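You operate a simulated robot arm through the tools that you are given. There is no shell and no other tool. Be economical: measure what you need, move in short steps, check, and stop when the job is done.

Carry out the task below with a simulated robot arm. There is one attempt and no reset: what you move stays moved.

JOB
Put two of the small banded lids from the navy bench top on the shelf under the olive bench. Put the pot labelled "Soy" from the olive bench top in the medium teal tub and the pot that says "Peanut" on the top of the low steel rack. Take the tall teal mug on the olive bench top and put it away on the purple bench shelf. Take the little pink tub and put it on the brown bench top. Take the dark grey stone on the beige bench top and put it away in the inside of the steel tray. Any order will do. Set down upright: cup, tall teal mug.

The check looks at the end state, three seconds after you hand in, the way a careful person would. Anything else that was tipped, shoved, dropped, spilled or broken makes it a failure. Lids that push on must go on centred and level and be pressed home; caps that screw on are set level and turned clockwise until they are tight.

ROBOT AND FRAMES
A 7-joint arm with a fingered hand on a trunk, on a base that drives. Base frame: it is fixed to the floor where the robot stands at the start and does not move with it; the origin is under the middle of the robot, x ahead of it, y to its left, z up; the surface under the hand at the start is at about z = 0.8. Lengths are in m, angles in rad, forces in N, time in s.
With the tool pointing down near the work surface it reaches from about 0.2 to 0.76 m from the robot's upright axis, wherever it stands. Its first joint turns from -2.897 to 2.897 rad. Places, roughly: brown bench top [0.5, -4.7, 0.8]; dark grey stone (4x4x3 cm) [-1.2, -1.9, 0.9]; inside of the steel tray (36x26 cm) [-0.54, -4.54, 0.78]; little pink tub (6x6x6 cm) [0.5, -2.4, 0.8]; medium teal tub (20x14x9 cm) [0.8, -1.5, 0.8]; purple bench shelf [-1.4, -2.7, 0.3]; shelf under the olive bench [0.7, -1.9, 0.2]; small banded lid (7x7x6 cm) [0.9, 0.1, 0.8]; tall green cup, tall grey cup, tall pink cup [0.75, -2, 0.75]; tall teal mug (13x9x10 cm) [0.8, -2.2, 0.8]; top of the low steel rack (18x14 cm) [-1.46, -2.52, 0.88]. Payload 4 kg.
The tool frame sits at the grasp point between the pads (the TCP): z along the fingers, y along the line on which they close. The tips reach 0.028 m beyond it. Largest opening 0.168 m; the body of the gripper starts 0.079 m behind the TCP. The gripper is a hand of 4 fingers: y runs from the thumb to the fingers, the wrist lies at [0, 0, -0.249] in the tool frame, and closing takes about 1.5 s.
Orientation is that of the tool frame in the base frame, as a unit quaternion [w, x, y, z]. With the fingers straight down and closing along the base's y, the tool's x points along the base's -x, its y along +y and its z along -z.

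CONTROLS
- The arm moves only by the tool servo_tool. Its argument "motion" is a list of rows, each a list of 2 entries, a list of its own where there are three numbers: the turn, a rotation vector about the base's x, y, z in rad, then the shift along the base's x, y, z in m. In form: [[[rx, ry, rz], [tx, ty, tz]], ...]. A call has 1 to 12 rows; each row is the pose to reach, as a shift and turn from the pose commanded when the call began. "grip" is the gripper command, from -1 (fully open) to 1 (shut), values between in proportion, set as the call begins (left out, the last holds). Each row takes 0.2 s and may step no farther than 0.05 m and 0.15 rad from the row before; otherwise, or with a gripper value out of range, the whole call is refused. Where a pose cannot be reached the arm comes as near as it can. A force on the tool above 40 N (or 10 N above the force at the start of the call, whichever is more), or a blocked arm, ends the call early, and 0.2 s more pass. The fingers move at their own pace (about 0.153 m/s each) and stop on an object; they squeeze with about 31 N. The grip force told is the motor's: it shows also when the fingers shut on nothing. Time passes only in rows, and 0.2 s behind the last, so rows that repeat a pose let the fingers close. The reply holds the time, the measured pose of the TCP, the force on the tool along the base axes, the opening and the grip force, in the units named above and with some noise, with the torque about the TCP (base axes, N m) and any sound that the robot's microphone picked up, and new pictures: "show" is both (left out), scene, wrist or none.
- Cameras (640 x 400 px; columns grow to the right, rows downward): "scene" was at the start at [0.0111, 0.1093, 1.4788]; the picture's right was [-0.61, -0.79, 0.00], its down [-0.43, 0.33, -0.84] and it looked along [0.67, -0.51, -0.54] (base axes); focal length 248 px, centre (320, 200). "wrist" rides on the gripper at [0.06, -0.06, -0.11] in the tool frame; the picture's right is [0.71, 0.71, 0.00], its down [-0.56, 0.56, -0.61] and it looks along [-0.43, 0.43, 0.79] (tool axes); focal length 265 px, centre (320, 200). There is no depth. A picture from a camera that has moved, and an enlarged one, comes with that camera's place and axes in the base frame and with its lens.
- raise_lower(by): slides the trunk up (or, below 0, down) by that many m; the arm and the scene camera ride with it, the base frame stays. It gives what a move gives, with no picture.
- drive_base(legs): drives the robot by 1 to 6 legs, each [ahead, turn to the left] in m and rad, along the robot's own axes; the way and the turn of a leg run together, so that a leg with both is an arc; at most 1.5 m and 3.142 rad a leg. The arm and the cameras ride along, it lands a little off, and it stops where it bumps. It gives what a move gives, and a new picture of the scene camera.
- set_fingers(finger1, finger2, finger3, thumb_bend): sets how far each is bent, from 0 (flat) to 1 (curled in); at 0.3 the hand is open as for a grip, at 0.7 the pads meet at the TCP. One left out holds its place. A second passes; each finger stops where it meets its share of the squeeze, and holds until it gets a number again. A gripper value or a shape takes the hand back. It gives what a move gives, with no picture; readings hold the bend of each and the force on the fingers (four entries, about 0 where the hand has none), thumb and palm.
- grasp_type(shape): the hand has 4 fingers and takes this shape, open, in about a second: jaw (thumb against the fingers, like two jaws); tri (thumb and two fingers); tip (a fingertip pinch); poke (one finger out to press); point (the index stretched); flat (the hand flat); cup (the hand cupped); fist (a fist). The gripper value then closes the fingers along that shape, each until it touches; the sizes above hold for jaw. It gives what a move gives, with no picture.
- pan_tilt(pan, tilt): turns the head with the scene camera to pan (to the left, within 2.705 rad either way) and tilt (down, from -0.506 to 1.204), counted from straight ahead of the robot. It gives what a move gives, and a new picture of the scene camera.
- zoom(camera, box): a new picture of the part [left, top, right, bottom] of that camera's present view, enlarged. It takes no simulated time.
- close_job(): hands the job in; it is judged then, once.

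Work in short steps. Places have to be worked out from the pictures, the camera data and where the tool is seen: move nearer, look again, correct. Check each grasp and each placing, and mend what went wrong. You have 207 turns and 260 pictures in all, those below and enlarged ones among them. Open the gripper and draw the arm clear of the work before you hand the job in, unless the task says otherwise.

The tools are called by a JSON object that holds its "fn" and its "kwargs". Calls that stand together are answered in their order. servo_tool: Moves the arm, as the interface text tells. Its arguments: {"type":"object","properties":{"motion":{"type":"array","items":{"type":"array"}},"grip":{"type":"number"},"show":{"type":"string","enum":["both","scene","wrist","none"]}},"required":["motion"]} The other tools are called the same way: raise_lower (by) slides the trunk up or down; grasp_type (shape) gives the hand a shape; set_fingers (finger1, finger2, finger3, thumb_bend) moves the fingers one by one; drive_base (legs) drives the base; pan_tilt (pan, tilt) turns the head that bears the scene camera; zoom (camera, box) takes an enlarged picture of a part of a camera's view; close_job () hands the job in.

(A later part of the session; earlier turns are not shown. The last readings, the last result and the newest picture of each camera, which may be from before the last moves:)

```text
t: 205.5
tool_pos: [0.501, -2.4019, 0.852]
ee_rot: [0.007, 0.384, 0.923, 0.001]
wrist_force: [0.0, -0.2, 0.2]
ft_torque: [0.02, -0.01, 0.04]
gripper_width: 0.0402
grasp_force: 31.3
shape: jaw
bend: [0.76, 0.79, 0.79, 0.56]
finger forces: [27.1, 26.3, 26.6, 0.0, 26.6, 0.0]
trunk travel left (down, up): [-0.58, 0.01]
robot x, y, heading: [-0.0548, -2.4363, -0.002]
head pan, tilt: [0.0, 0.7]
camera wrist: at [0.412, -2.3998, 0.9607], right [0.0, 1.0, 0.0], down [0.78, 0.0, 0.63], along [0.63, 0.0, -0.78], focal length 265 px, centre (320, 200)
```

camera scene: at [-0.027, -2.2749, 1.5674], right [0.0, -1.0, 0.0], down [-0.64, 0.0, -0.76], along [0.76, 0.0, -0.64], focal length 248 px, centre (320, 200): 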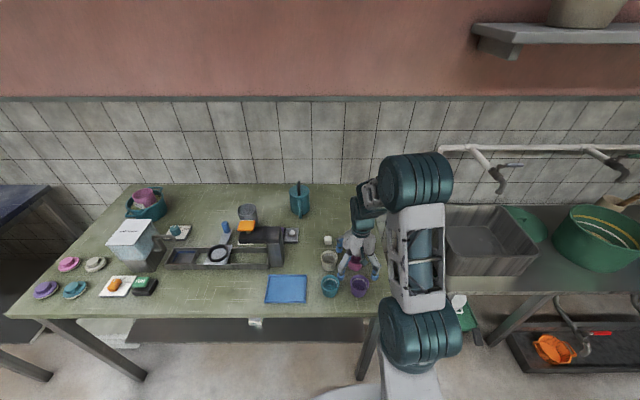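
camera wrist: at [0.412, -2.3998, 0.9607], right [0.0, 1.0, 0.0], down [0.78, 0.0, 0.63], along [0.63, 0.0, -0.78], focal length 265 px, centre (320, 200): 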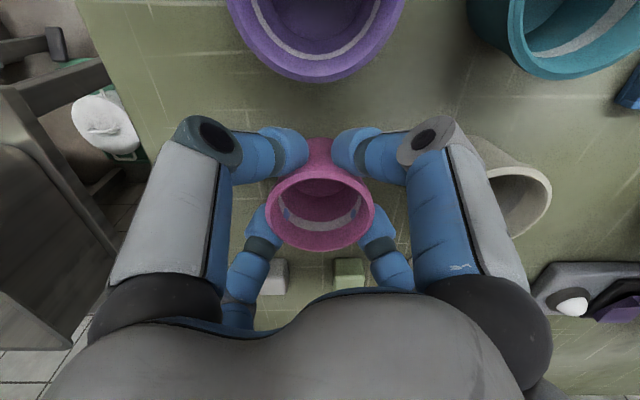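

Held on all four digits. Lift and retract.

{"fn": "servo_tool", "kwargs": {"motion": [[[0, 0, 0], [0, 0, 0.03]], [[0, 0, 0], [0, 0, 0.07]], [[0, 0, 0], [0, 0, 0.11]], [[0, 0, 0], [-0.02, 0, 0.15]], [[0, 0, 0], [-0.05, 0, 0.18]], [[0, 0, 0], [-0.08, 0, 0.21]], [[0, 0, 0], [-0.12, 0, 0.23]]]}}

```text
t: 207.1
tool_pos: [0.3797, -2.4018, 1.0831]
ee_rot: [0.007, 0.385, 0.923, 0.002]
wrist_force: [0.7, 0.3, 0.1]
ft_torque: [0.0, 0.0, 0.0]
gripper_width: 0.0397
grasp_force: 30.5
shape: jaw
bend: [0.76, 0.79, 0.79, 0.56]
finger forces: [27.0, 26.5, 27.6, 0.0, 26.2, 0.0]
trunk travel left (down, up): [-0.58, 0.01]
robot x, y, heading: [-0.0527, -2.4398, -0.003]
head pan, tilt: [0.0, 0.7]
camera scene: at [-0.0279, -2.2751, 1.5674], right [0.0, -1.0, 0.0], down [-0.64, 0.0, -0.77], along [0.77, 0.0, -0.64], focal length 248 px, centre (320, 200)
camera wrist: at [0.2909, -2.4001, 1.1917], right [0.0, 1.0, 0.0], down [0.78, 0.0, 0.63], along [0.63, -0.01, -0.78], focal length 265 px, centre (320, 200)
```

scene: 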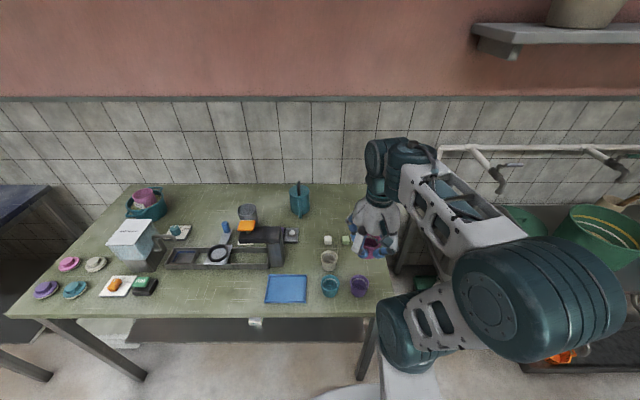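
wrist: 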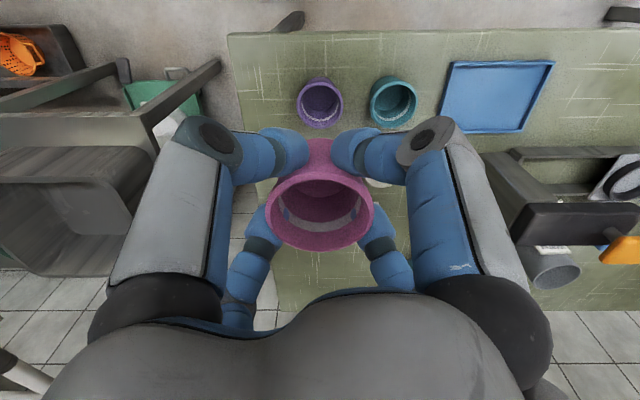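

Pink tub in hand. I turn right in place (slightly back) and drive down to the brown bench.

{"fn": "drive_base", "kwargs": {"legs": [[-0.08, 0], [0, -1.571], [1.4, 0]]}}

{"fn": "pan_tilt", "kwargs": {"pan": 0.1, "tilt": 0.6}}

```text
t: 218.6
tool_pos: [-0.0925, -4.2659, 1.0819]
ee_rot: [0.005, 0.925, 0.381, -0.004]
wrist_force: [-0.4, 0.5, 0.2]
ft_torque: [0.03, 0.01, 0.01]
gripper_width: 0.0399
grasp_force: 30.6
shape: jaw
bend: [0.76, 0.79, 0.79, 0.56]
finger forces: [26.7, 26.6, 27.7, 0.0, 25.9, 0.0]
trunk travel left (down, up): [-0.58, 0.01]
robot x, y, heading: [-0.1275, -3.8355, -1.567]
head pan, tilt: [0.0, 0.7]
camera scene: at [0.0338, -3.8582, 1.5674], right [-1.0, 0.0, 0.0], down [0.0, 0.64, -0.76], along [0.0, -0.76, -0.64], focal length 248 px, centre (320, 200)
```

scene: 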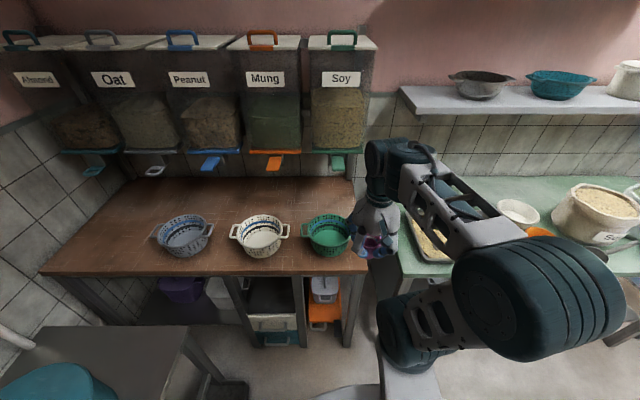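

```text
t: 219.3
tool_pos: [-0.0928, -4.2668, 1.0811]
ee_rot: [0.005, 0.925, 0.38, -0.005]
wrist_force: [-0.2, -0.1, 0.0]
ft_torque: [-0.01, 0.01, 0.01]
gripper_width: 0.0397
grasp_force: 31.0
shape: jaw
bend: [0.76, 0.79, 0.79, 0.56]
finger forces: [26.8, 26.8, 27.8, 0.1, 26.0, 0.0]
trunk travel left (down, up): [-0.58, 0.01]
robot x, y, heading: [-0.1302, -3.8363, -1.57]
head pan, tilt: [0.099, 0.6]
camera scene: at [0.0425, -3.861, 1.576], right [-0.99, -0.1, 0.0], down [-0.06, 0.56, -0.82], along [0.08, -0.82, -0.57], focal length 248 px, centre (320, 200)
```

scene: 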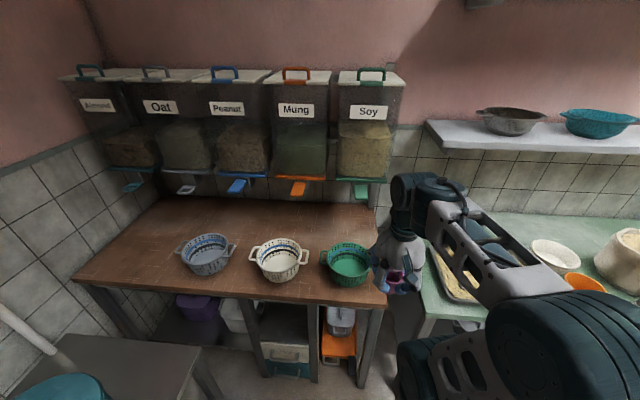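

Free spot behind/between the white and green baskets: about (0.13,-4.63). I drive 0.2 m closer and bring the tub there at height.

{"fn": "drive_base", "kwargs": {"legs": [[0.2, 0]]}}

{"fn": "servo_tool", "kwargs": {"motion": [[[0, 0, 0.1], [0.03, -0.01, 0]], [[0, 0, 0.2], [0.06, -0.02, 0]], [[0, 0, 0.3], [0.1, -0.03, 0]], [[0, 0, 0.4], [0.13, -0.04, 0]], [[0, 0, 0.5], [0.17, -0.045, 0]], [[0, 0, 0.6], [0.2, -0.05, 0]], [[0, 0, 0.7], [0.22, -0.055, -0.01]], [[0, 0, 0.785], [0.22, -0.065, -0.02]]]}}

```text
t: 220.9
tool_pos: [-0.0897, -4.4666, 1.0812]
ee_rot: [0.005, 0.924, 0.381, -0.004]
wrist_force: [1.1, -0.7, 0.0]
ft_torque: [0.01, -0.02, -0.01]
gripper_width: 0.0398
grasp_force: 31.2
shape: jaw
bend: [0.76, 0.79, 0.79, 0.56]
finger forces: [26.8, 26.7, 27.8, 0.1, 25.9, 0.0]
trunk travel left (down, up): [-0.58, 0.01]
robot x, y, heading: [-0.1301, -4.0343, -1.565]
head pan, tilt: [0.099, 0.6]
camera scene: at [0.0432, -4.0622, 1.576], right [-0.99, -0.1, 0.0], down [-0.06, 0.56, -0.82], along [0.08, -0.82, -0.57], focal length 248 px, centre (320, 200)
```

scene: 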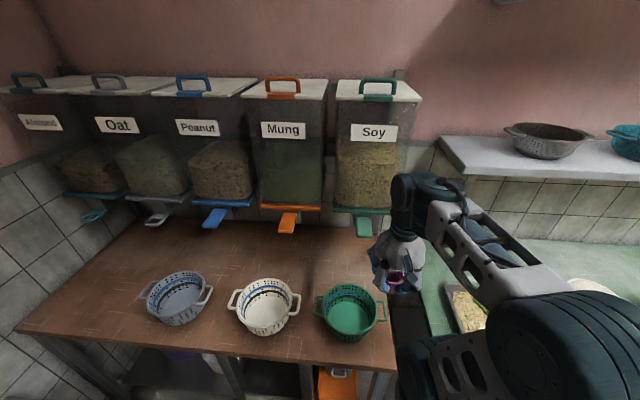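

```text
t: 222.7
tool_pos: [0.1299, -4.5302, 1.063]
ee_rot: [0.007, 0.707, 0.707, -0.001]
wrist_force: [0.8, -0.7, -0.9]
ft_torque: [0.04, -0.02, 0.03]
gripper_width: 0.0395
grasp_force: 30.8
shape: jaw
bend: [0.76, 0.79, 0.79, 0.56]
finger forces: [26.7, 26.8, 28.0, 0.0, 25.8, 0.0]
trunk travel left (down, up): [-0.58, 0.01]
robot x, y, heading: [-0.1266, -4.0354, -1.569]
head pan, tilt: [0.099, 0.6]
camera scene: at [0.0433, -4.0617, 1.576], right [-0.99, -0.1, 0.0], down [-0.06, 0.56, -0.82], along [0.08, -0.82, -0.57], focal length 248 px, centre (320, 200)
camera wrist: at [0.0677, -4.4686, 1.1711], right [0.71, 0.71, 0.0], down [0.55, -0.55, 0.63], along [0.44, -0.44, -0.78], focal length 265 px, centre (320, 200)
```

scene: 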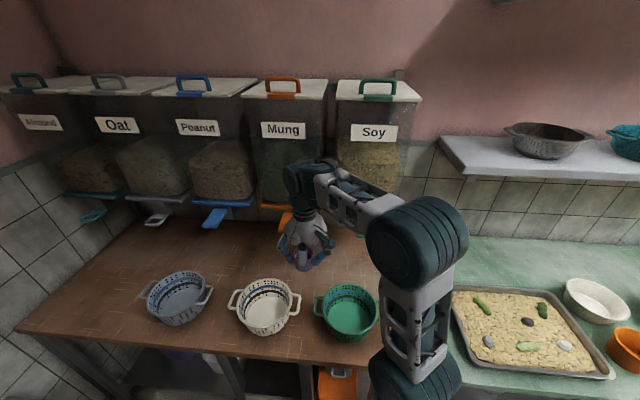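
wrist: 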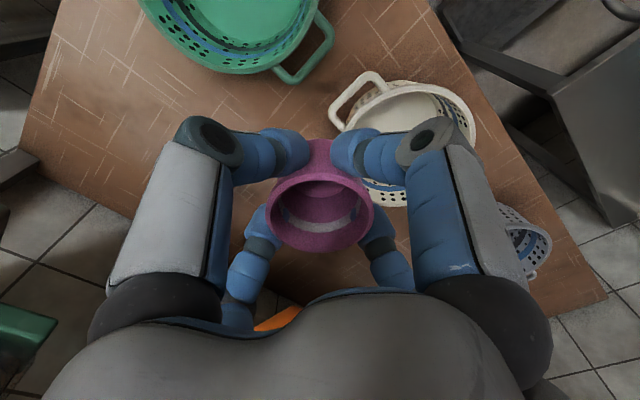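

The bins' spouts overhang at y≈-4.62, so I choose a spot slightly forward, (0.12,-4.575), clear of basket handles. Descend part way and look.

{"fn": "servo_tool", "kwargs": {"motion": [[[0, 0, 0], [0, -0.005, -0.04]], [[0, 0, 0], [-0.005, -0.015, -0.08]], [[0, 0, 0], [-0.01, -0.03, -0.12]], [[0, 0, 0], [-0.01, -0.04, -0.15]]]}}

```text
t: 223.7
tool_pos: [0.1197, -4.5701, 0.9096]
ee_rot: [0.007, 0.708, 0.706, -0.003]
wrist_force: [0.3, 0.0, -0.2]
ft_torque: [0.0, 0.0, 0.0]
gripper_width: 0.0395
grasp_force: 31.0
shape: jaw
bend: [0.76, 0.79, 0.79, 0.56]
finger forces: [26.6, 27.3, 28.3, 0.0, 25.7, 0.0]
trunk travel left (down, up): [-0.58, 0.01]
robot x, y, heading: [-0.1287, -4.0347, -1.566]
head pan, tilt: [0.099, 0.6]
camera scene: at [0.0435, -4.0618, 1.576], right [-0.99, -0.1, 0.0], down [-0.06, 0.56, -0.82], along [0.08, -0.82, -0.57], focal length 248 px, centre (320, 200)
camera wrist: at [0.0578, -4.5077, 1.0197], right [0.71, 0.7, 0.0], down [0.55, -0.55, 0.63], along [0.44, -0.45, -0.78], focal length 265 px, centre (320, 200)
```

scene: 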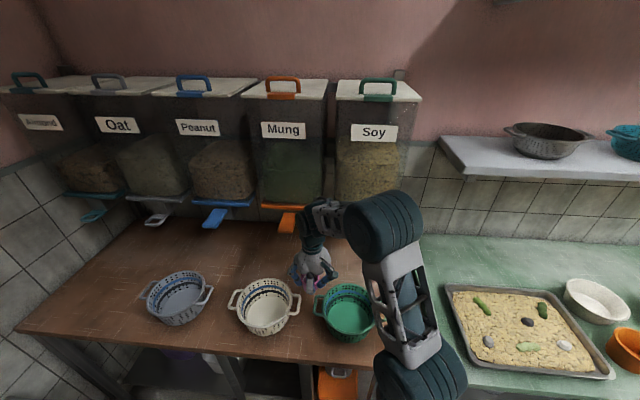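
wrist: 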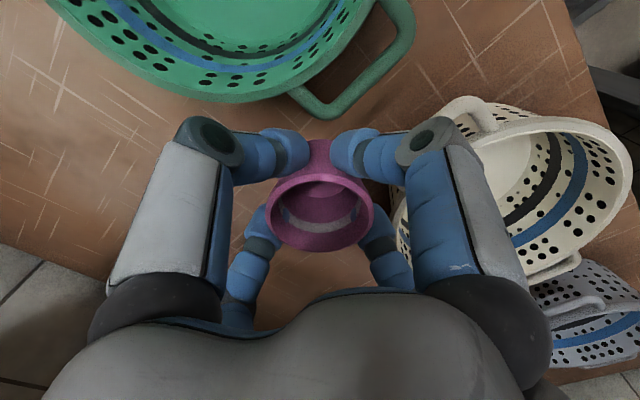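

The handles and spout leave little room, so I lean the hand back 0.25 rad (wrist away from the bins) and set the tub slightly further back at (0.133,-4.60).

{"fn": "servo_tool", "kwargs": {"motion": [[[-0.13, 0, 0], [0.005, 0, 0.01]], [[-0.25, 0, 0], [0.01, -0.01, 0.01]], [[-0.25, 0, 0], [0.013, -0.03, 0.0]], [[-0.25, 0, 0], [0.013, -0.032, -0.02]]]}}

```text
t: 224.7
tool_pos: [0.1323, -4.6039, 0.8915]
ee_rot: [0.095, 0.702, 0.7, -0.09]
wrist_force: [0.2, -0.1, -1.4]
ft_torque: [0.0, -0.01, 0.04]
gripper_width: 0.0393
grasp_force: 31.2
shape: jaw
bend: [0.76, 0.79, 0.79, 0.56]
finger forces: [26.4, 28.2, 28.7, 0.0, 25.4, 0.0]
trunk travel left (down, up): [-0.58, 0.01]
robot x, y, heading: [-0.1298, -4.0353, -1.562]
head pan, tilt: [0.099, 0.6]
camera scene: at [0.0435, -4.0617, 1.576], right [-0.99, -0.1, 0.0], down [-0.06, 0.56, -0.82], along [0.08, -0.82, -0.57], focal length 248 px, centre (320, 200)
camera wrist: at [0.0709, -4.5159, 0.9821], right [0.71, 0.68, -0.18], down [0.55, -0.38, 0.74], along [0.44, -0.62, -0.65], focal length 265 px, centre (320, 200)
```

scene: 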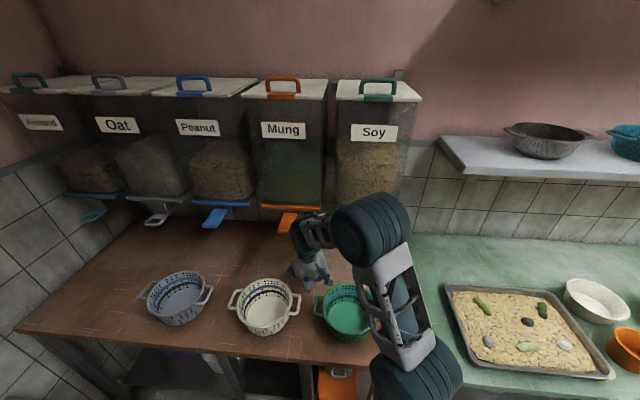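
wrist: 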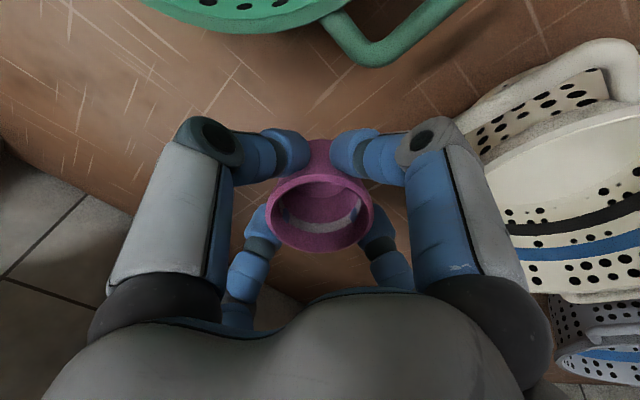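

Clear of handles so far. Descend gently to contact.

{"fn": "servo_tool", "kwargs": {"motion": [[[0, 0, 0], [0, 0, -0.01]], [[0, 0, 0], [0, 0, -0.018]], [[0, 0, 0], [0, 0, -0.024]], [[0, 0, 0], [0, 0, -0.03]], [[0, 0, 0], [0, 0, -0.036]], [[0, 0, 0], [0, 0, -0.042]]]}}

```text
t: 226.1
tool_pos: [0.1322, -4.6023, 0.8491]
ee_rot: [0.095, 0.702, 0.7, -0.089]
wrist_force: [0.0, -0.2, -0.5]
ft_torque: [0.01, 0.01, -0.05]
gripper_width: 0.0394
grasp_force: 31.5
shape: jaw
bend: [0.76, 0.79, 0.79, 0.56]
finger forces: [26.5, 28.5, 28.7, 0.1, 25.2, 0.0]
trunk travel left (down, up): [-0.58, 0.01]
robot x, y, heading: [-0.1255, -4.0343, -1.572]
head pan, tilt: [0.099, 0.6]
camera scene: at [0.0434, -4.0615, 1.576], right [-0.99, -0.1, 0.0], down [-0.06, 0.56, -0.83], along [0.08, -0.82, -0.57], focal length 248 px, centre (320, 200)
camera wrist: at [0.0705, -4.5158, 0.9401], right [0.71, 0.68, -0.18], down [0.55, -0.38, 0.74], along [0.44, -0.62, -0.65], focal length 265 px, centre (320, 200)
```

scene: 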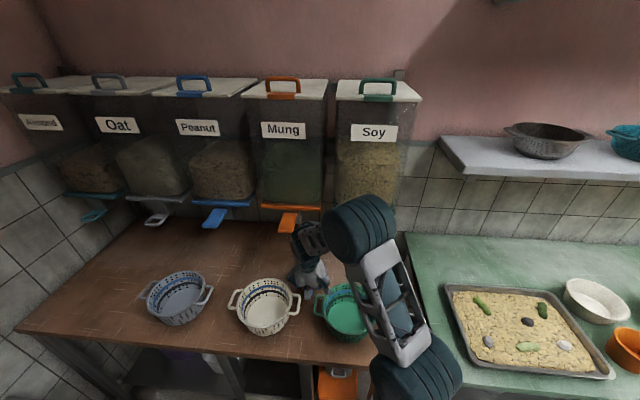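
wrist: 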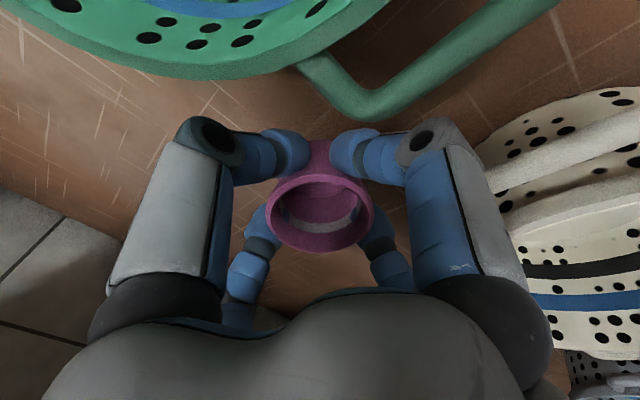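

No contact yet; the bench is lower than thought. Continue down.

{"fn": "servo_tool", "kwargs": {"motion": [[[0, 0, 0], [0, 0, -0.006]], [[0, 0, 0], [0, 0, -0.012]], [[0, 0, 0], [0, 0, -0.018]], [[0, 0, 0], [0, 0, -0.024]], [[0, 0, 0], [0, 0, -0.03]]], "show": "wrist"}}

```text
t: 227.3
tool_pos: [0.1316, -4.6012, 0.8208]
ee_rot: [0.095, 0.702, 0.7, -0.09]
wrist_force: [-1.3, 2.5, 23.2]
ft_torque: [0.12, -0.2, 0.02]
gripper_width: 0.0411
grasp_force: 31.2
shape: jaw
bend: [0.81, 0.81, 0.37, 0.59]
finger forces: [34.6, 24.0, 34.8, 0.1, 20.0, 0.1]
trunk travel left (down, up): [-0.58, 0.01]
robot x, y, heading: [-0.1289, -4.0362, -1.564]
head pan, tilt: [0.099, 0.6]
camera wrist: at [0.0704, -4.5149, 0.9113], right [0.71, 0.68, -0.18], down [0.55, -0.38, 0.74], along [0.44, -0.62, -0.65], focal length 265 px, centre (320, 200)
```

wrist: 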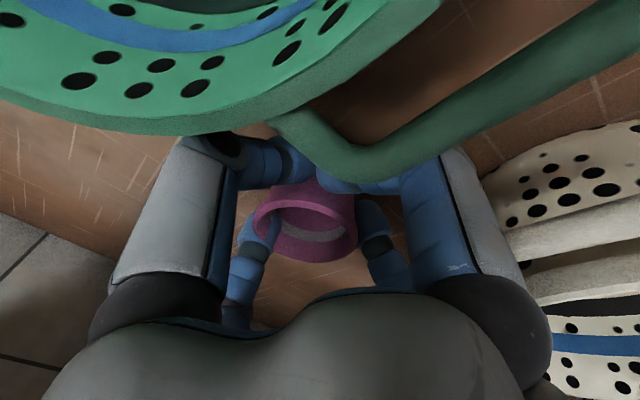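

Contact with the bench, but the green handle overhangs a digit here. While still holding, I go back up 4 cm and shift 2 cm to +x and 1 cm back, then look.

{"fn": "servo_tool", "kwargs": {"motion": [[[0, 0, 0], [0, 0, 0.015]], [[0, 0, 0], [0, 0, 0.03]], [[0, 0, 0], [0, 0, 0.045]], [[0, 0, 0], [0.012, -0.006, 0.045]], [[0, 0, 0], [0.024, -0.012, 0.045]]]}}

```text
t: 228.5
tool_pos: [0.1554, -4.6158, 0.8657]
ee_rot: [0.094, 0.702, 0.701, -0.089]
wrist_force: [-0.2, -0.3, -0.6]
ft_torque: [-0.04, 0.02, -0.01]
gripper_width: 0.0405
grasp_force: 31.3
shape: jaw
bend: [0.8, 0.81, 0.38, 0.59]
finger forces: [27.6, 24.1, 32.3, 0.0, 19.9, 0.1]
trunk travel left (down, up): [-0.58, 0.01]
robot x, y, heading: [-0.1317, -4.0401, -1.568]
head pan, tilt: [0.099, 0.6]
camera scene: at [0.0437, -4.0616, 1.5759], right [-0.99, -0.1, 0.0], down [-0.06, 0.56, -0.82], along [0.08, -0.82, -0.57], focal length 248 px, centre (320, 200)
camera wrist: at [0.095, -4.5272, 0.9555], right [0.71, 0.68, -0.18], down [0.55, -0.38, 0.74], along [0.44, -0.62, -0.65], focal length 265 px, centre (320, 200)
```

scene: 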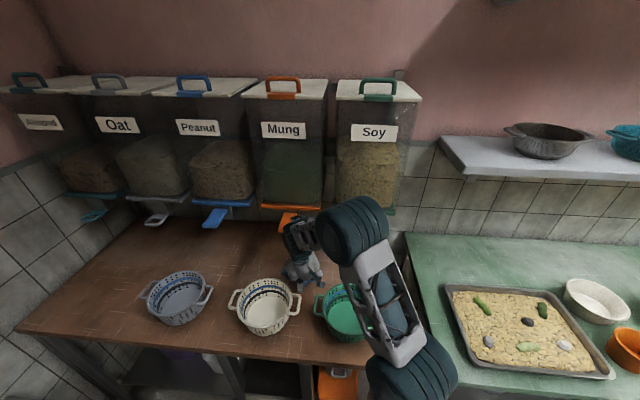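
wrist: 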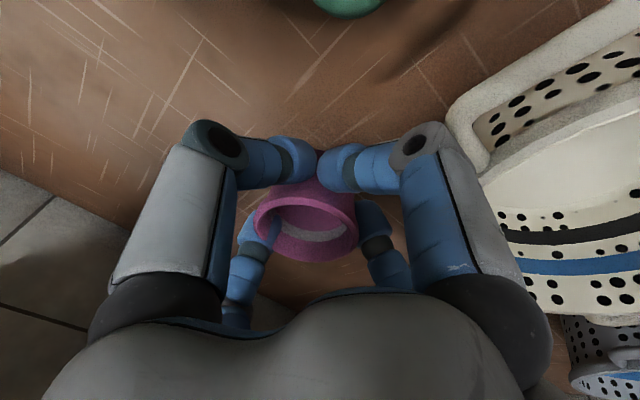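

Now the +y digit fits midway between the two handles if x≈0.146. I shift and set down.

{"fn": "servo_tool", "kwargs": {"motion": [[[0, 0, 0], [-0.008, -0.004, 0]], [[0, 0, 0], [-0.008, -0.004, -0.015]], [[0, 0, 0], [-0.008, -0.004, -0.03]], [[0, 0, 0], [-0.008, -0.004, -0.038]], [[0, 0, 0], [-0.008, -0.004, -0.044]]]}}

```text
t: 229.7
tool_pos: [0.1476, -4.6182, 0.8216]
ee_rot: [0.095, 0.703, 0.699, -0.09]
wrist_force: [-0.5, 0.0, 4.6]
ft_torque: [0.03, 0.01, 0.02]
gripper_width: 0.0403
grasp_force: 30.4
shape: jaw
bend: [0.8, 0.81, 0.38, 0.59]
finger forces: [28.8, 24.1, 33.1, 0.0, 19.7, 0.0]
trunk travel left (down, up): [-0.58, 0.01]
robot x, y, heading: [-0.1297, -4.0318, -1.566]
head pan, tilt: [0.099, 0.6]
camera scene: at [0.0428, -4.0606, 1.5762], right [-0.99, -0.1, 0.0], down [-0.06, 0.56, -0.83], along [0.08, -0.82, -0.56], focal length 248 px, centre (320, 200)
camera wrist: at [0.0863, -4.5313, 0.9123], right [0.71, 0.68, -0.18], down [0.55, -0.38, 0.74], along [0.44, -0.63, -0.64], focal length 265 px, centre (320, 200)
```

scene: 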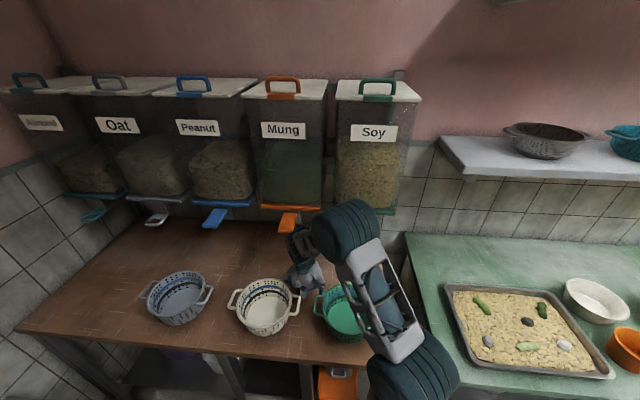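
wrist: 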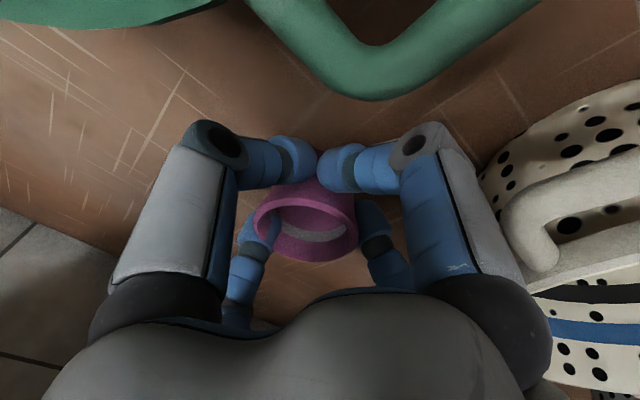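

Light contact with the bench and clear of both handles. I open just to ~8 cm.

{"fn": "servo_tool", "kwargs": {"motion": [[[0, 0, 0], [0, 0, 0]], [[0, 0, 0], [0, 0, 0]], [[0, 0, 0], [0, 0, 0]]], "grip": 0.05, "show": "wrist"}}

```text
t: 230.5
tool_pos: [0.1474, -4.6189, 0.821]
ee_rot: [0.095, 0.702, 0.7, -0.089]
wrist_force: [-0.4, -0.4, 1.1]
ft_torque: [0.0, -0.02, 0.01]
gripper_width: 0.0789
grasp_force: 0.1
shape: jaw
bend: [0.36, 0.36, 0.36, 0.36]
finger forces: [1.2, 0.0, 0.0, 0.0, 0.0, 0.0]
trunk travel left (down, up): [-0.58, 0.01]
robot x, y, heading: [-0.1305, -4.0344, -1.57]
head pan, tilt: [0.099, 0.6]
camera wrist: at [0.0864, -4.5312, 0.9115], right [0.71, 0.68, -0.18], down [0.55, -0.38, 0.74], along [0.44, -0.62, -0.65], focal length 265 px, centre (320, 200)
```

wrist: 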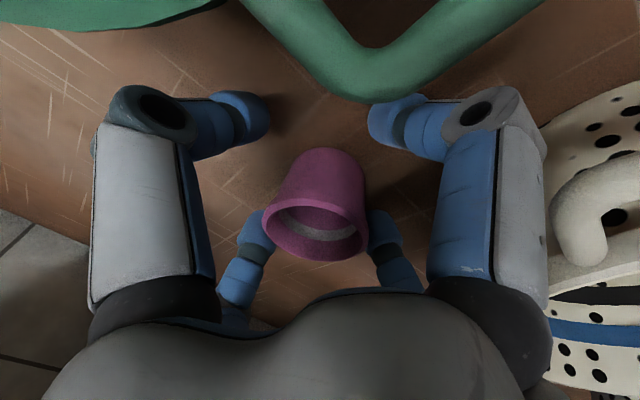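

Tub stands upright and free. I centre the hand a few mm and rise.

{"fn": "servo_tool", "kwargs": {"motion": [[[0, 0, 0], [0.004, -0.006, 0]], [[0, 0, 0], [0.004, -0.006, 0.012]], [[0, 0, 0], [0.004, -0.006, 0.025]], [[0, 0, 0], [0.004, -0.006, 0.04]], [[0, 0, 0], [0.004, -0.004, 0.06]], [[0, 0, 0], [0.004, 0.01, 0.09]]]}}

```text
t: 231.9
tool_pos: [0.1518, -4.6088, 0.9105]
ee_rot: [0.095, 0.702, 0.7, -0.09]
wrist_force: [-0.4, -0.3, 1.7]
ft_torque: [-0.01, 0.04, -0.04]
gripper_width: 0.0794
grasp_force: 0.1
shape: jaw
bend: [0.36, 0.36, 0.36, 0.36]
finger forces: [0.0, 0.1, 0.0, 0.0, 0.0, 0.1]
trunk travel left (down, up): [-0.58, 0.01]
robot x, y, heading: [-0.129, -4.0348, -1.571]
head pan, tilt: [0.099, 0.6]
camera scene: at [0.0431, -4.061, 1.576], right [-0.99, -0.1, 0.0], down [-0.06, 0.56, -0.83], along [0.08, -0.82, -0.56], focal length 248 px, centre (320, 200)
camera wrist: at [0.0899, -4.5212, 1.0016], right [0.71, 0.68, -0.18], down [0.55, -0.38, 0.74], along [0.44, -0.62, -0.65], focal length 265 px, centre (320, 200)
```

scene: 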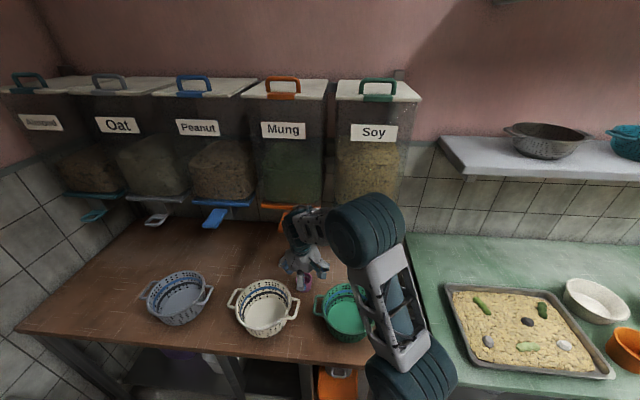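
wrist: 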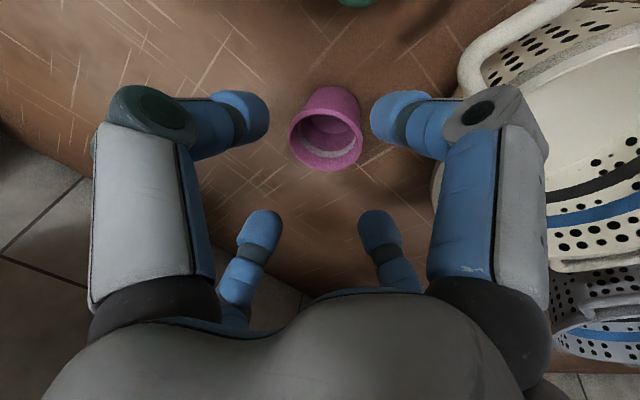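

The tub stands upright. Retreat toward the robot and up.

{"fn": "servo_tool", "kwargs": {"motion": [[[0, 0, 0], [0, 0.045, 0.01]], [[0, 0, 0], [0, 0.085, 0.03]], [[0, 0, 0], [-0.03, 0.12, 0.05]], [[0.1, 0, 0], [-0.06, 0.15, 0.08]], [[0.2, 0, 0], [-0.09, 0.18, 0.1]], [[0.25, 0, 0], [-0.12, 0.2, 0.12]], [[0.25, 0, 0], [-0.15, 0.21, 0.15]]], "grip": -1, "show": "scene"}}

```text
refused: row 3 steps farther than a row can; nothing moved
```

{"fn": "servo_tool", "kwargs": {"motion": [[[0, 0, 0], [0, 0.045, 0.01]], [[0, 0, 0], [0, 0.085, 0.03]], [[0, 0, 0], [-0.02, 0.115, 0.05]], [[0.1, 0, 0], [-0.05, 0.14, 0.08]], [[0.2, 0, 0], [-0.08, 0.17, 0.1]], [[0.25, 0, 0], [-0.11, 0.19, 0.12]], [[0.25, 0, 0], [-0.15, 0.2, 0.14]]], "grip": -1, "show": "scene"}}

```text
t: 233.5
tool_pos: [0.0001, -4.4075, 1.0517]
ee_rot: [0.006, 0.708, 0.706, -0.001]
wrist_force: [0.6, -0.3, -0.3]
ft_torque: [-0.02, -0.03, 0.01]
gripper_width: 0.1679
grasp_force: 0.2
shape: jaw
bend: [0.3, 0.3, 0.3, 0.3]
finger forces: [0.1, 0.0, 0.0, 0.0, 0.1, 0.0]
trunk travel left (down, up): [-0.58, 0.01]
robot x, y, heading: [-0.1308, -4.0339, -1.564]
head pan, tilt: [0.099, 0.6]
camera scene: at [0.0423, -4.0611, 1.5761], right [-0.99, -0.1, 0.0], down [-0.06, 0.56, -0.83], along [0.08, -0.82, -0.56], focal length 248 px, centre (320, 200)
```

scene: 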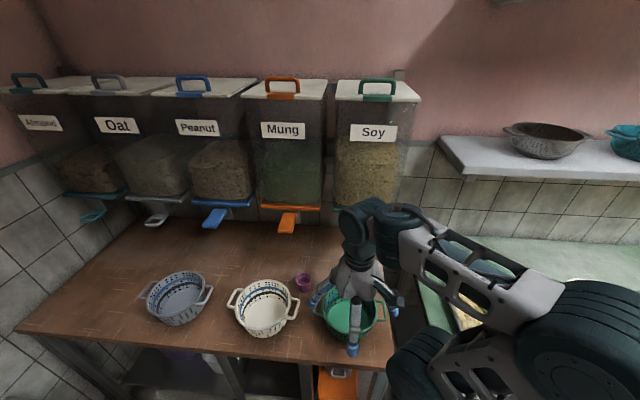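

Pink tub is placed; all else undisturbed. Now back to the olive bench for the mug.

{"fn": "drive_base", "kwargs": {"legs": [[-1.5, 0], [-0.33, 0], [0, 1.571], [0.25, 0]]}}

{"fn": "pan_tilt", "kwargs": {"pan": 0.0, "tilt": 0.6}}

```text
t: 247.9
tool_pos: [0.484, -2.0678, 1.0511]
ee_rot: [0.005, 0.006, 1.0, 0.003]
wrist_force: [0.5, 0.3, 0.1]
ft_torque: [0.04, 0.01, 0.0]
gripper_width: 0.1679
grasp_force: 0.0
shape: jaw
bend: [0.3, 0.3, 0.3, 0.3]
finger forces: [0.0, 0.0, 0.0, 0.1, 0.0, 0.1]
trunk travel left (down, up): [-0.58, 0.01]
robot x, y, heading: [0.11, -2.195, -0.007]
head pan, tilt: [0.099, 0.6]
camera scene: at [0.1389, -2.0243, 1.576], right [0.09, -1.0, 0.0], down [-0.56, -0.05, -0.82], along [0.82, 0.08, -0.57], focal length 248 px, centre (320, 200)
```

scene: 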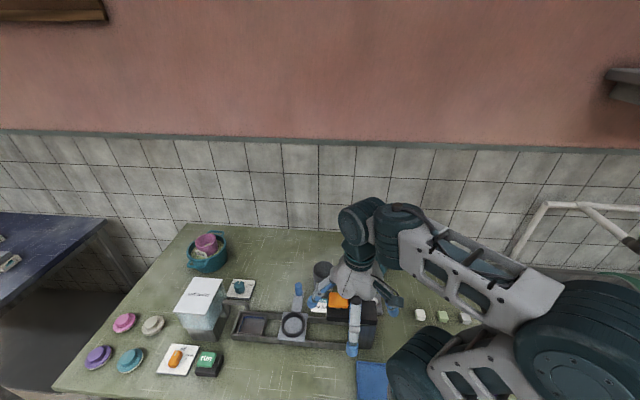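

```text
t: 248.6
tool_pos: [0.4831, -2.0696, 1.0507]
ee_rot: [0.006, 0.005, 1.0, 0.004]
wrist_force: [-0.5, -0.1, 0.3]
ft_torque: [-0.03, 0.0, -0.01]
gripper_width: 0.1675
grasp_force: 0.0
shape: jaw
bend: [0.3, 0.3, 0.3, 0.3]
finger forces: [0.1, 0.0, 0.0, 0.0, 0.0, 0.0]
trunk travel left (down, up): [-0.58, 0.01]
robot x, y, heading: [0.1069, -2.196, -0.003]
head pan, tilt: [0.0, 0.6]
camera scene: at [0.1387, -2.0331, 1.576], right [0.0, -1.0, 0.0], down [-0.56, 0.0, -0.83], along [0.83, 0.0, -0.56], focal length 248 px, centre (320, 200)
```

scene: 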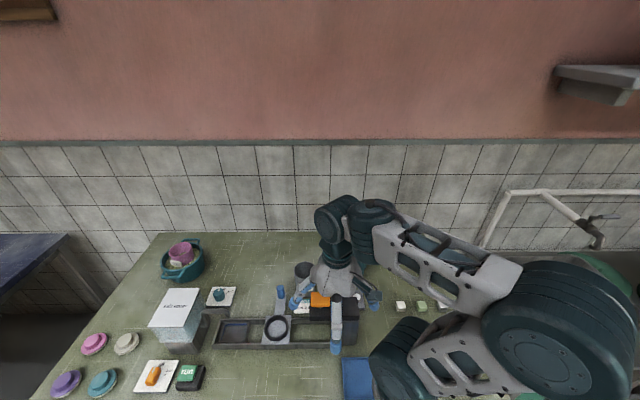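

I check the Soy pot in the tub with a zoom.

{"fn": "zoom", "kwargs": {"camera": "scene", "box": [145, 225, 225, 290]}}

{"fn": "servo_tool", "kwargs": {"motion": [[[0, 0, 0], [0.03, -0.02, 0.02]], [[0, 0, 0], [0.06, -0.035, 0.03]], [[0, 0, 0], [0.09, -0.05, 0.03]], [[0, 0, 0], [0.12, -0.065, 0.03]]]}}

```text
6.15 times, centred on (185, 258) of scene
camera zoom: at [0.1387, -2.0331, 1.576], right [0.0, -1.0, 0.0], down [-0.56, 0.0, -0.83], along [0.83, 0.0, -0.56], focal length 1526 px, centre (1151, -154)
```

zoom: 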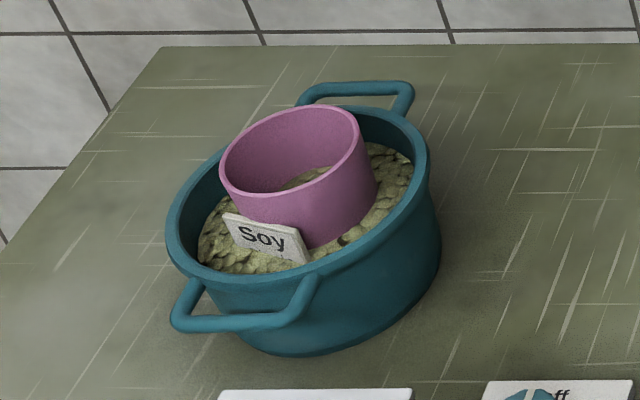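

```text
t: 249.6
tool_pos: [0.6051, -2.134, 1.0816]
ee_rot: [0.005, 0.006, 1.0, 0.003]
wrist_force: [-1.0, 0.8, -0.3]
ft_torque: [-0.01, 0.01, -0.01]
gripper_width: 0.168
grasp_force: 0.1
shape: jaw
bend: [0.3, 0.3, 0.3, 0.3]
finger forces: [0.0, 0.0, 0.1, 0.0, 0.0, 0.0]
trunk travel left (down, up): [-0.58, 0.01]
robot x, y, heading: [0.1069, -2.198, -0.005]
head pan, tilt: [0.0, 0.6]
camera scene: at [0.1391, -2.0334, 1.576], right [0.0, -1.0, 0.0], down [-0.57, 0.0, -0.82], along [0.82, 0.0, -0.57], focal length 248 px, centre (320, 200)
camera wrist: at [0.5426, -2.1939, 1.1905], right [-0.7, 0.72, 0.0], down [0.56, 0.55, 0.62], along [0.45, 0.44, -0.78], focal length 265 px, centre (320, 200)
```

scene: 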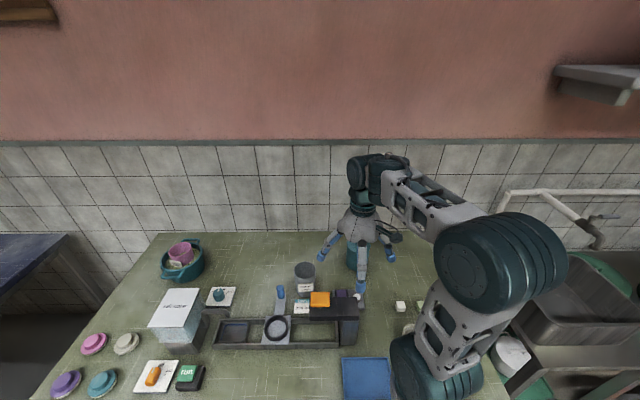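
wrist: 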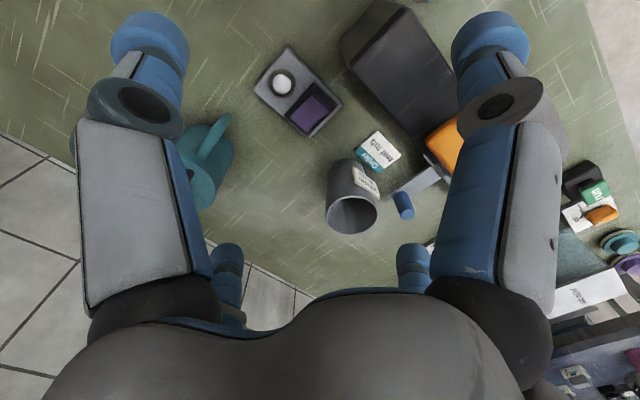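

Soy is fine (perspective lean only). The mug is under the left digit; I move over to view it.

{"fn": "servo_tool", "kwargs": {"motion": [[[0, 0, 0], [0.035, -0.02, 0]], [[0, 0, 0], [0.065, -0.045, -0.01]], [[0, 0, 0], [0.09, -0.07, -0.02]]], "show": "wrist"}}

{"fn": "zoom", "kwargs": {"camera": "wrist", "box": [200, 60, 440, 240]}}

```text
t: 250.4
tool_pos: [0.6932, -2.2045, 1.0616]
ee_rot: [0.006, 0.006, 1.0, 0.004]
wrist_force: [-0.7, -1.0, -0.6]
ft_torque: [-0.03, -0.02, 0.02]
gripper_width: 0.1675
grasp_force: 0.1
shape: jaw
bend: [0.3, 0.3, 0.3, 0.3]
finger forces: [0.0, 0.1, 0.1, 0.1, 0.1, 0.0]
trunk travel left (down, up): [-0.58, 0.01]
robot x, y, heading: [0.1082, -2.1982, -0.009]
head pan, tilt: [0.0, 0.6]
camera wrist: at [0.6311, -2.2633, 1.1713], right [-0.7, 0.72, 0.0], down [0.56, 0.55, 0.63], along [0.45, 0.44, -0.78], focal length 265 px, centre (320, 200)
```

wrist: 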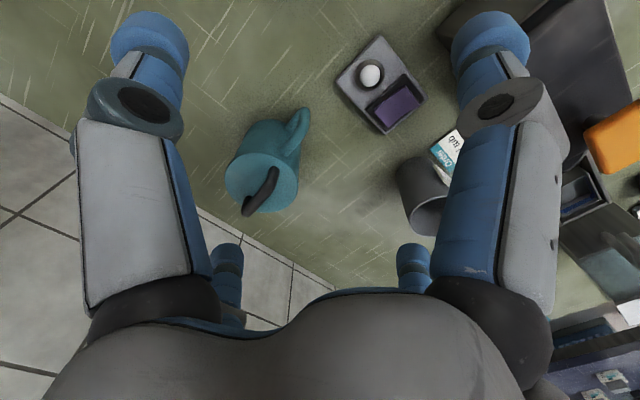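

```text
2.22 times, centred on (320, 150) of wrist
camera zoom: at [0.6311, -2.2633, 1.1713], right [-0.7, 0.72, 0.0], down [0.56, 0.55, 0.63], along [0.45, 0.44, -0.78], focal length 590 px, centre (320, 311)
```

zoom: 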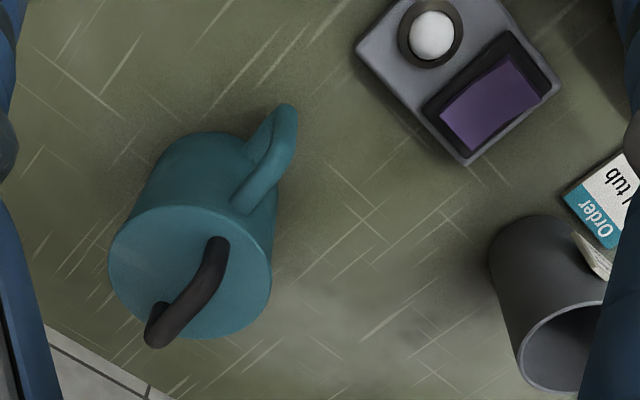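

The mug is a lidded jug with its handle toward −x at about (0.813,-2.187). I drive 4 cm closer and yaw 45° so digits straddle the handle.

{"fn": "drive_base", "kwargs": {"legs": [[0.035, 0]]}}

{"fn": "servo_tool", "kwargs": {"motion": [[[0, 0, -0.13], [0, 0.003, 0]], [[0, 0, -0.26], [0.01, 0.006, 0]], [[0, 0, -0.39], [0.02, 0.009, -0.01]], [[0, 0, -0.52], [0.03, 0.012, -0.02]], [[0, 0, -0.65], [0.04, 0.015, -0.03]], [[0, 0, -0.785], [0.05, 0.017, -0.04]]], "show": "wrist"}}

```text
t: 251.3
tool_pos: [0.7292, -2.2033, 1.0622]
ee_rot: [0.005, 0.006, 1.0, 0.002]
wrist_force: [0.1, 0.1, -0.3]
ft_torque: [-0.04, 0.03, 0.02]
gripper_width: 0.1678
grasp_force: 0.1
shape: jaw
bend: [0.3, 0.3, 0.3, 0.3]
finger forces: [0.0, 0.1, 0.0, 0.1, 0.0, 0.0]
trunk travel left (down, up): [-0.58, 0.01]
robot x, y, heading: [0.1403, -2.1979, -0.008]
head pan, tilt: [0.0, 0.6]
camera scene: at [0.1747, -2.0334, 1.576], right [0.0, -1.0, 0.0], down [-0.57, 0.0, -0.82], along [0.82, 0.0, -0.57], focal length 248 px, centre (320, 200)
```

scene: 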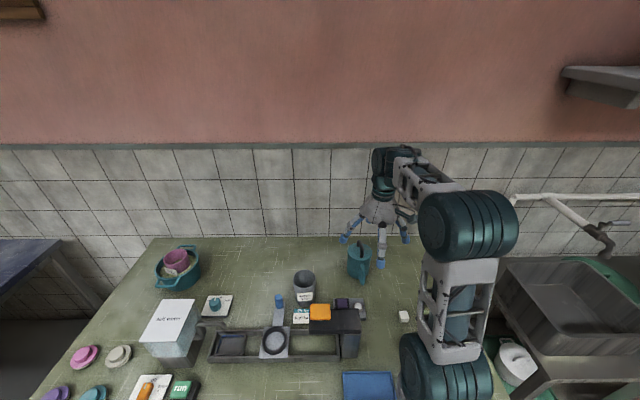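

```text
t: 252.7
tool_pos: [0.7784, -2.1854, 1.0216]
ee_rot: [0.008, 0.388, 0.921, 0.001]
wrist_force: [0.0, 0.6, 0.2]
ft_torque: [0.0, 0.01, 0.02]
gripper_width: 0.1679
grasp_force: 0.0
shape: jaw
bend: [0.3, 0.3, 0.3, 0.3]
finger forces: [0.0, 0.0, 0.0, 0.1, 0.0, 0.0]
trunk travel left (down, up): [-0.58, 0.01]
robot x, y, heading: [0.1428, -2.1976, -0.007]
head pan, tilt: [0.0, 0.6]
camera wrist: at [0.6916, -2.1832, 1.1311], right [0.01, 1.0, 0.0], down [0.78, -0.01, 0.63], along [0.63, -0.01, -0.78], focal length 265 px, centre (320, 200)
```

wrist: 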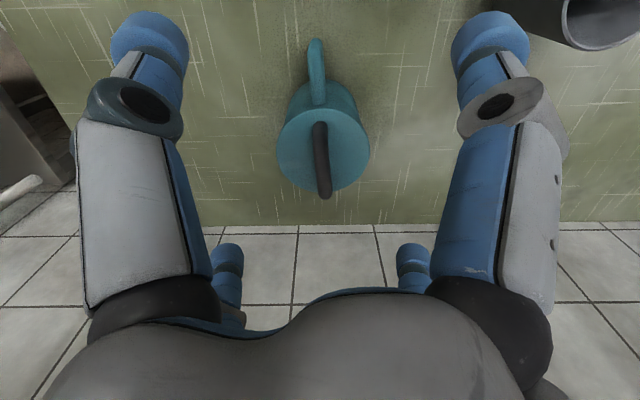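

Mug axis ≈ (0.815,-2.184). Descend around it.

{"fn": "servo_tool", "kwargs": {"motion": [[[0, 0, 0], [0.02, 0.001, -0.03]], [[0, 0, 0], [0.036, 0.002, -0.06]], [[0, 0, 0], [0.037, 0.002, -0.1]], [[0, 0, 0], [0.037, 0.002, -0.13]], [[0, 0, 0], [0.037, 0.002, -0.15]]]}}

```text
t: 253.9
tool_pos: [0.8159, -2.1842, 0.872]
ee_rot: [0.007, 0.388, 0.922, 0.002]
wrist_force: [1.1, 0.2, -0.4]
ft_torque: [0.01, 0.0, -0.01]
gripper_width: 0.1681
grasp_force: 0.2
shape: jaw
bend: [0.3, 0.3, 0.3, 0.3]
finger forces: [0.1, 0.0, 0.1, 0.1, 0.0, 0.0]
trunk travel left (down, up): [-0.58, 0.01]
robot x, y, heading: [0.1408, -2.1959, -0.005]
head pan, tilt: [0.0, 0.6]
camera scene: at [0.1738, -2.0333, 1.576], right [0.0, -1.0, 0.0], down [-0.57, 0.0, -0.82], along [0.82, 0.0, -0.57], focal length 248 px, centre (320, 200)
camera wrist: at [0.7284, -2.1821, 0.9817], right [0.01, 1.0, 0.0], down [0.78, -0.01, 0.63], along [0.63, -0.01, -0.78], focal length 265 px, centre (320, 200)
```

scene: 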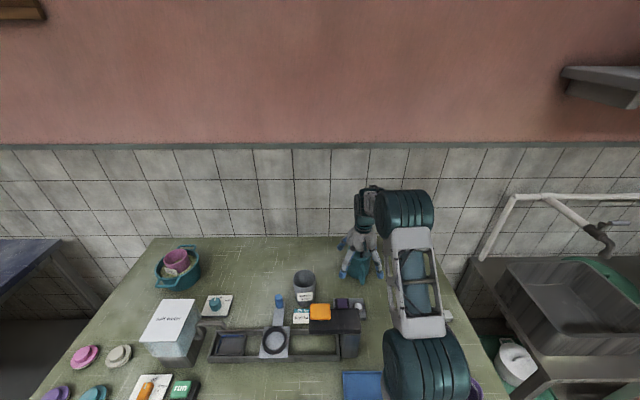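
wrist: 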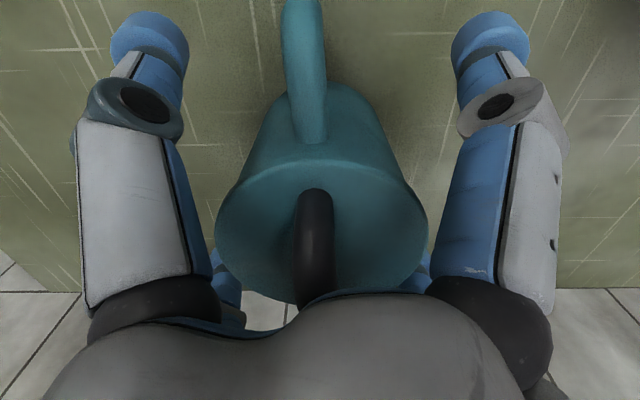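

Centred, palm clear. Close on the mug body.

{"fn": "servo_tool", "kwargs": {"motion": [[[0, 0, 0], [0, 0, 0]], [[0, 0, 0], [0, 0, 0]], [[0, 0, 0], [0, 0, 0]], [[0, 0, 0], [0, 0, 0]], [[0, 0, 0], [0, 0, 0]], [[0, 0, 0], [0, 0, 0]]], "grip": 1, "show": "none"}}

{"fn": "servo_tool", "kwargs": {"motion": [[[0, 0, 0], [0, 0, 0.02]], [[0, 0, 0], [0, 0, 0.05]], [[0, 0, 0], [-0.01, 0, 0.09]], [[0, 0, 0], [-0.04, 0, 0.12]], [[0, 0, 0], [-0.07, 0, 0.15]], [[0, 0, 0], [-0.1, 0, 0.18]], [[0, 0, 0], [-0.13, 0, 0.21]], [[0, 0, 0], [-0.16, 0, 0.24]]]}}

```text
t: 255.3
tool_pos: [0.8156, -2.1855, 0.8729]
ee_rot: [0.006, 0.388, 0.922, 0.001]
wrist_force: [-0.3, 0.3, 0.3]
ft_torque: [0.01, -0.07, 0.01]
gripper_width: 0.0754
grasp_force: 31.4
shape: jaw
bend: [0.37, 0.36, 0.36, 0.37]
finger forces: [28.2, 28.2, 28.1, 0.0, 28.2, 0.0]
trunk travel left (down, up): [-0.58, 0.01]
robot x, y, heading: [0.1457, -2.1956, -0.01]
head pan, tilt: [0.0, 0.6]
```

```text
t: 257.1
tool_pos: [0.6557, -2.184, 1.1132]
ee_rot: [0.007, 0.387, 0.922, 0.001]
wrist_force: [-0.4, -0.5, -3.3]
ft_torque: [-0.04, -0.03, 0.0]
gripper_width: 0.0757
grasp_force: 30.9
shape: jaw
bend: [0.37, 0.36, 0.36, 0.37]
finger forces: [28.2, 28.2, 28.2, 0.0, 28.1, 0.0]
trunk travel left (down, up): [-0.58, 0.01]
robot x, y, heading: [0.1477, -2.1992, -0.004]
head pan, tilt: [0.0, 0.6]
camera scene: at [0.1731, -2.0334, 1.576], right [0.0, -1.0, 0.0], down [-0.56, 0.0, -0.83], along [0.83, 0.0, -0.56], focal length 248 px, centre (320, 200)
camera wrist: at [0.5678, -2.1829, 1.222], right [0.01, 1.0, 0.0], down [0.78, -0.01, 0.62], along [0.62, -0.01, -0.78], focal length 265 px, centre (320, 200)
```

scene: 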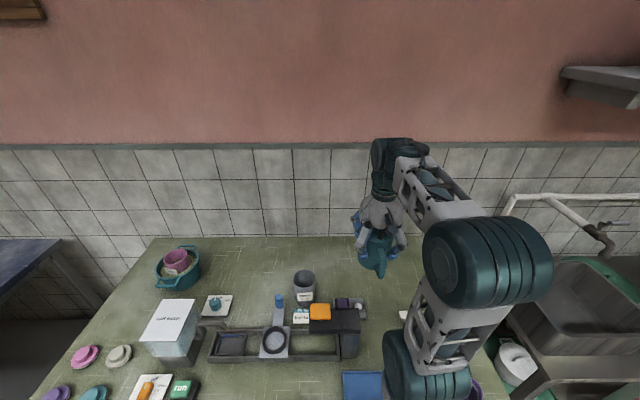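
wrist: 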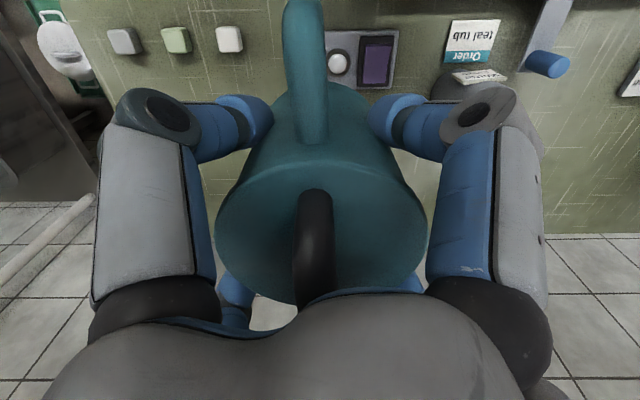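

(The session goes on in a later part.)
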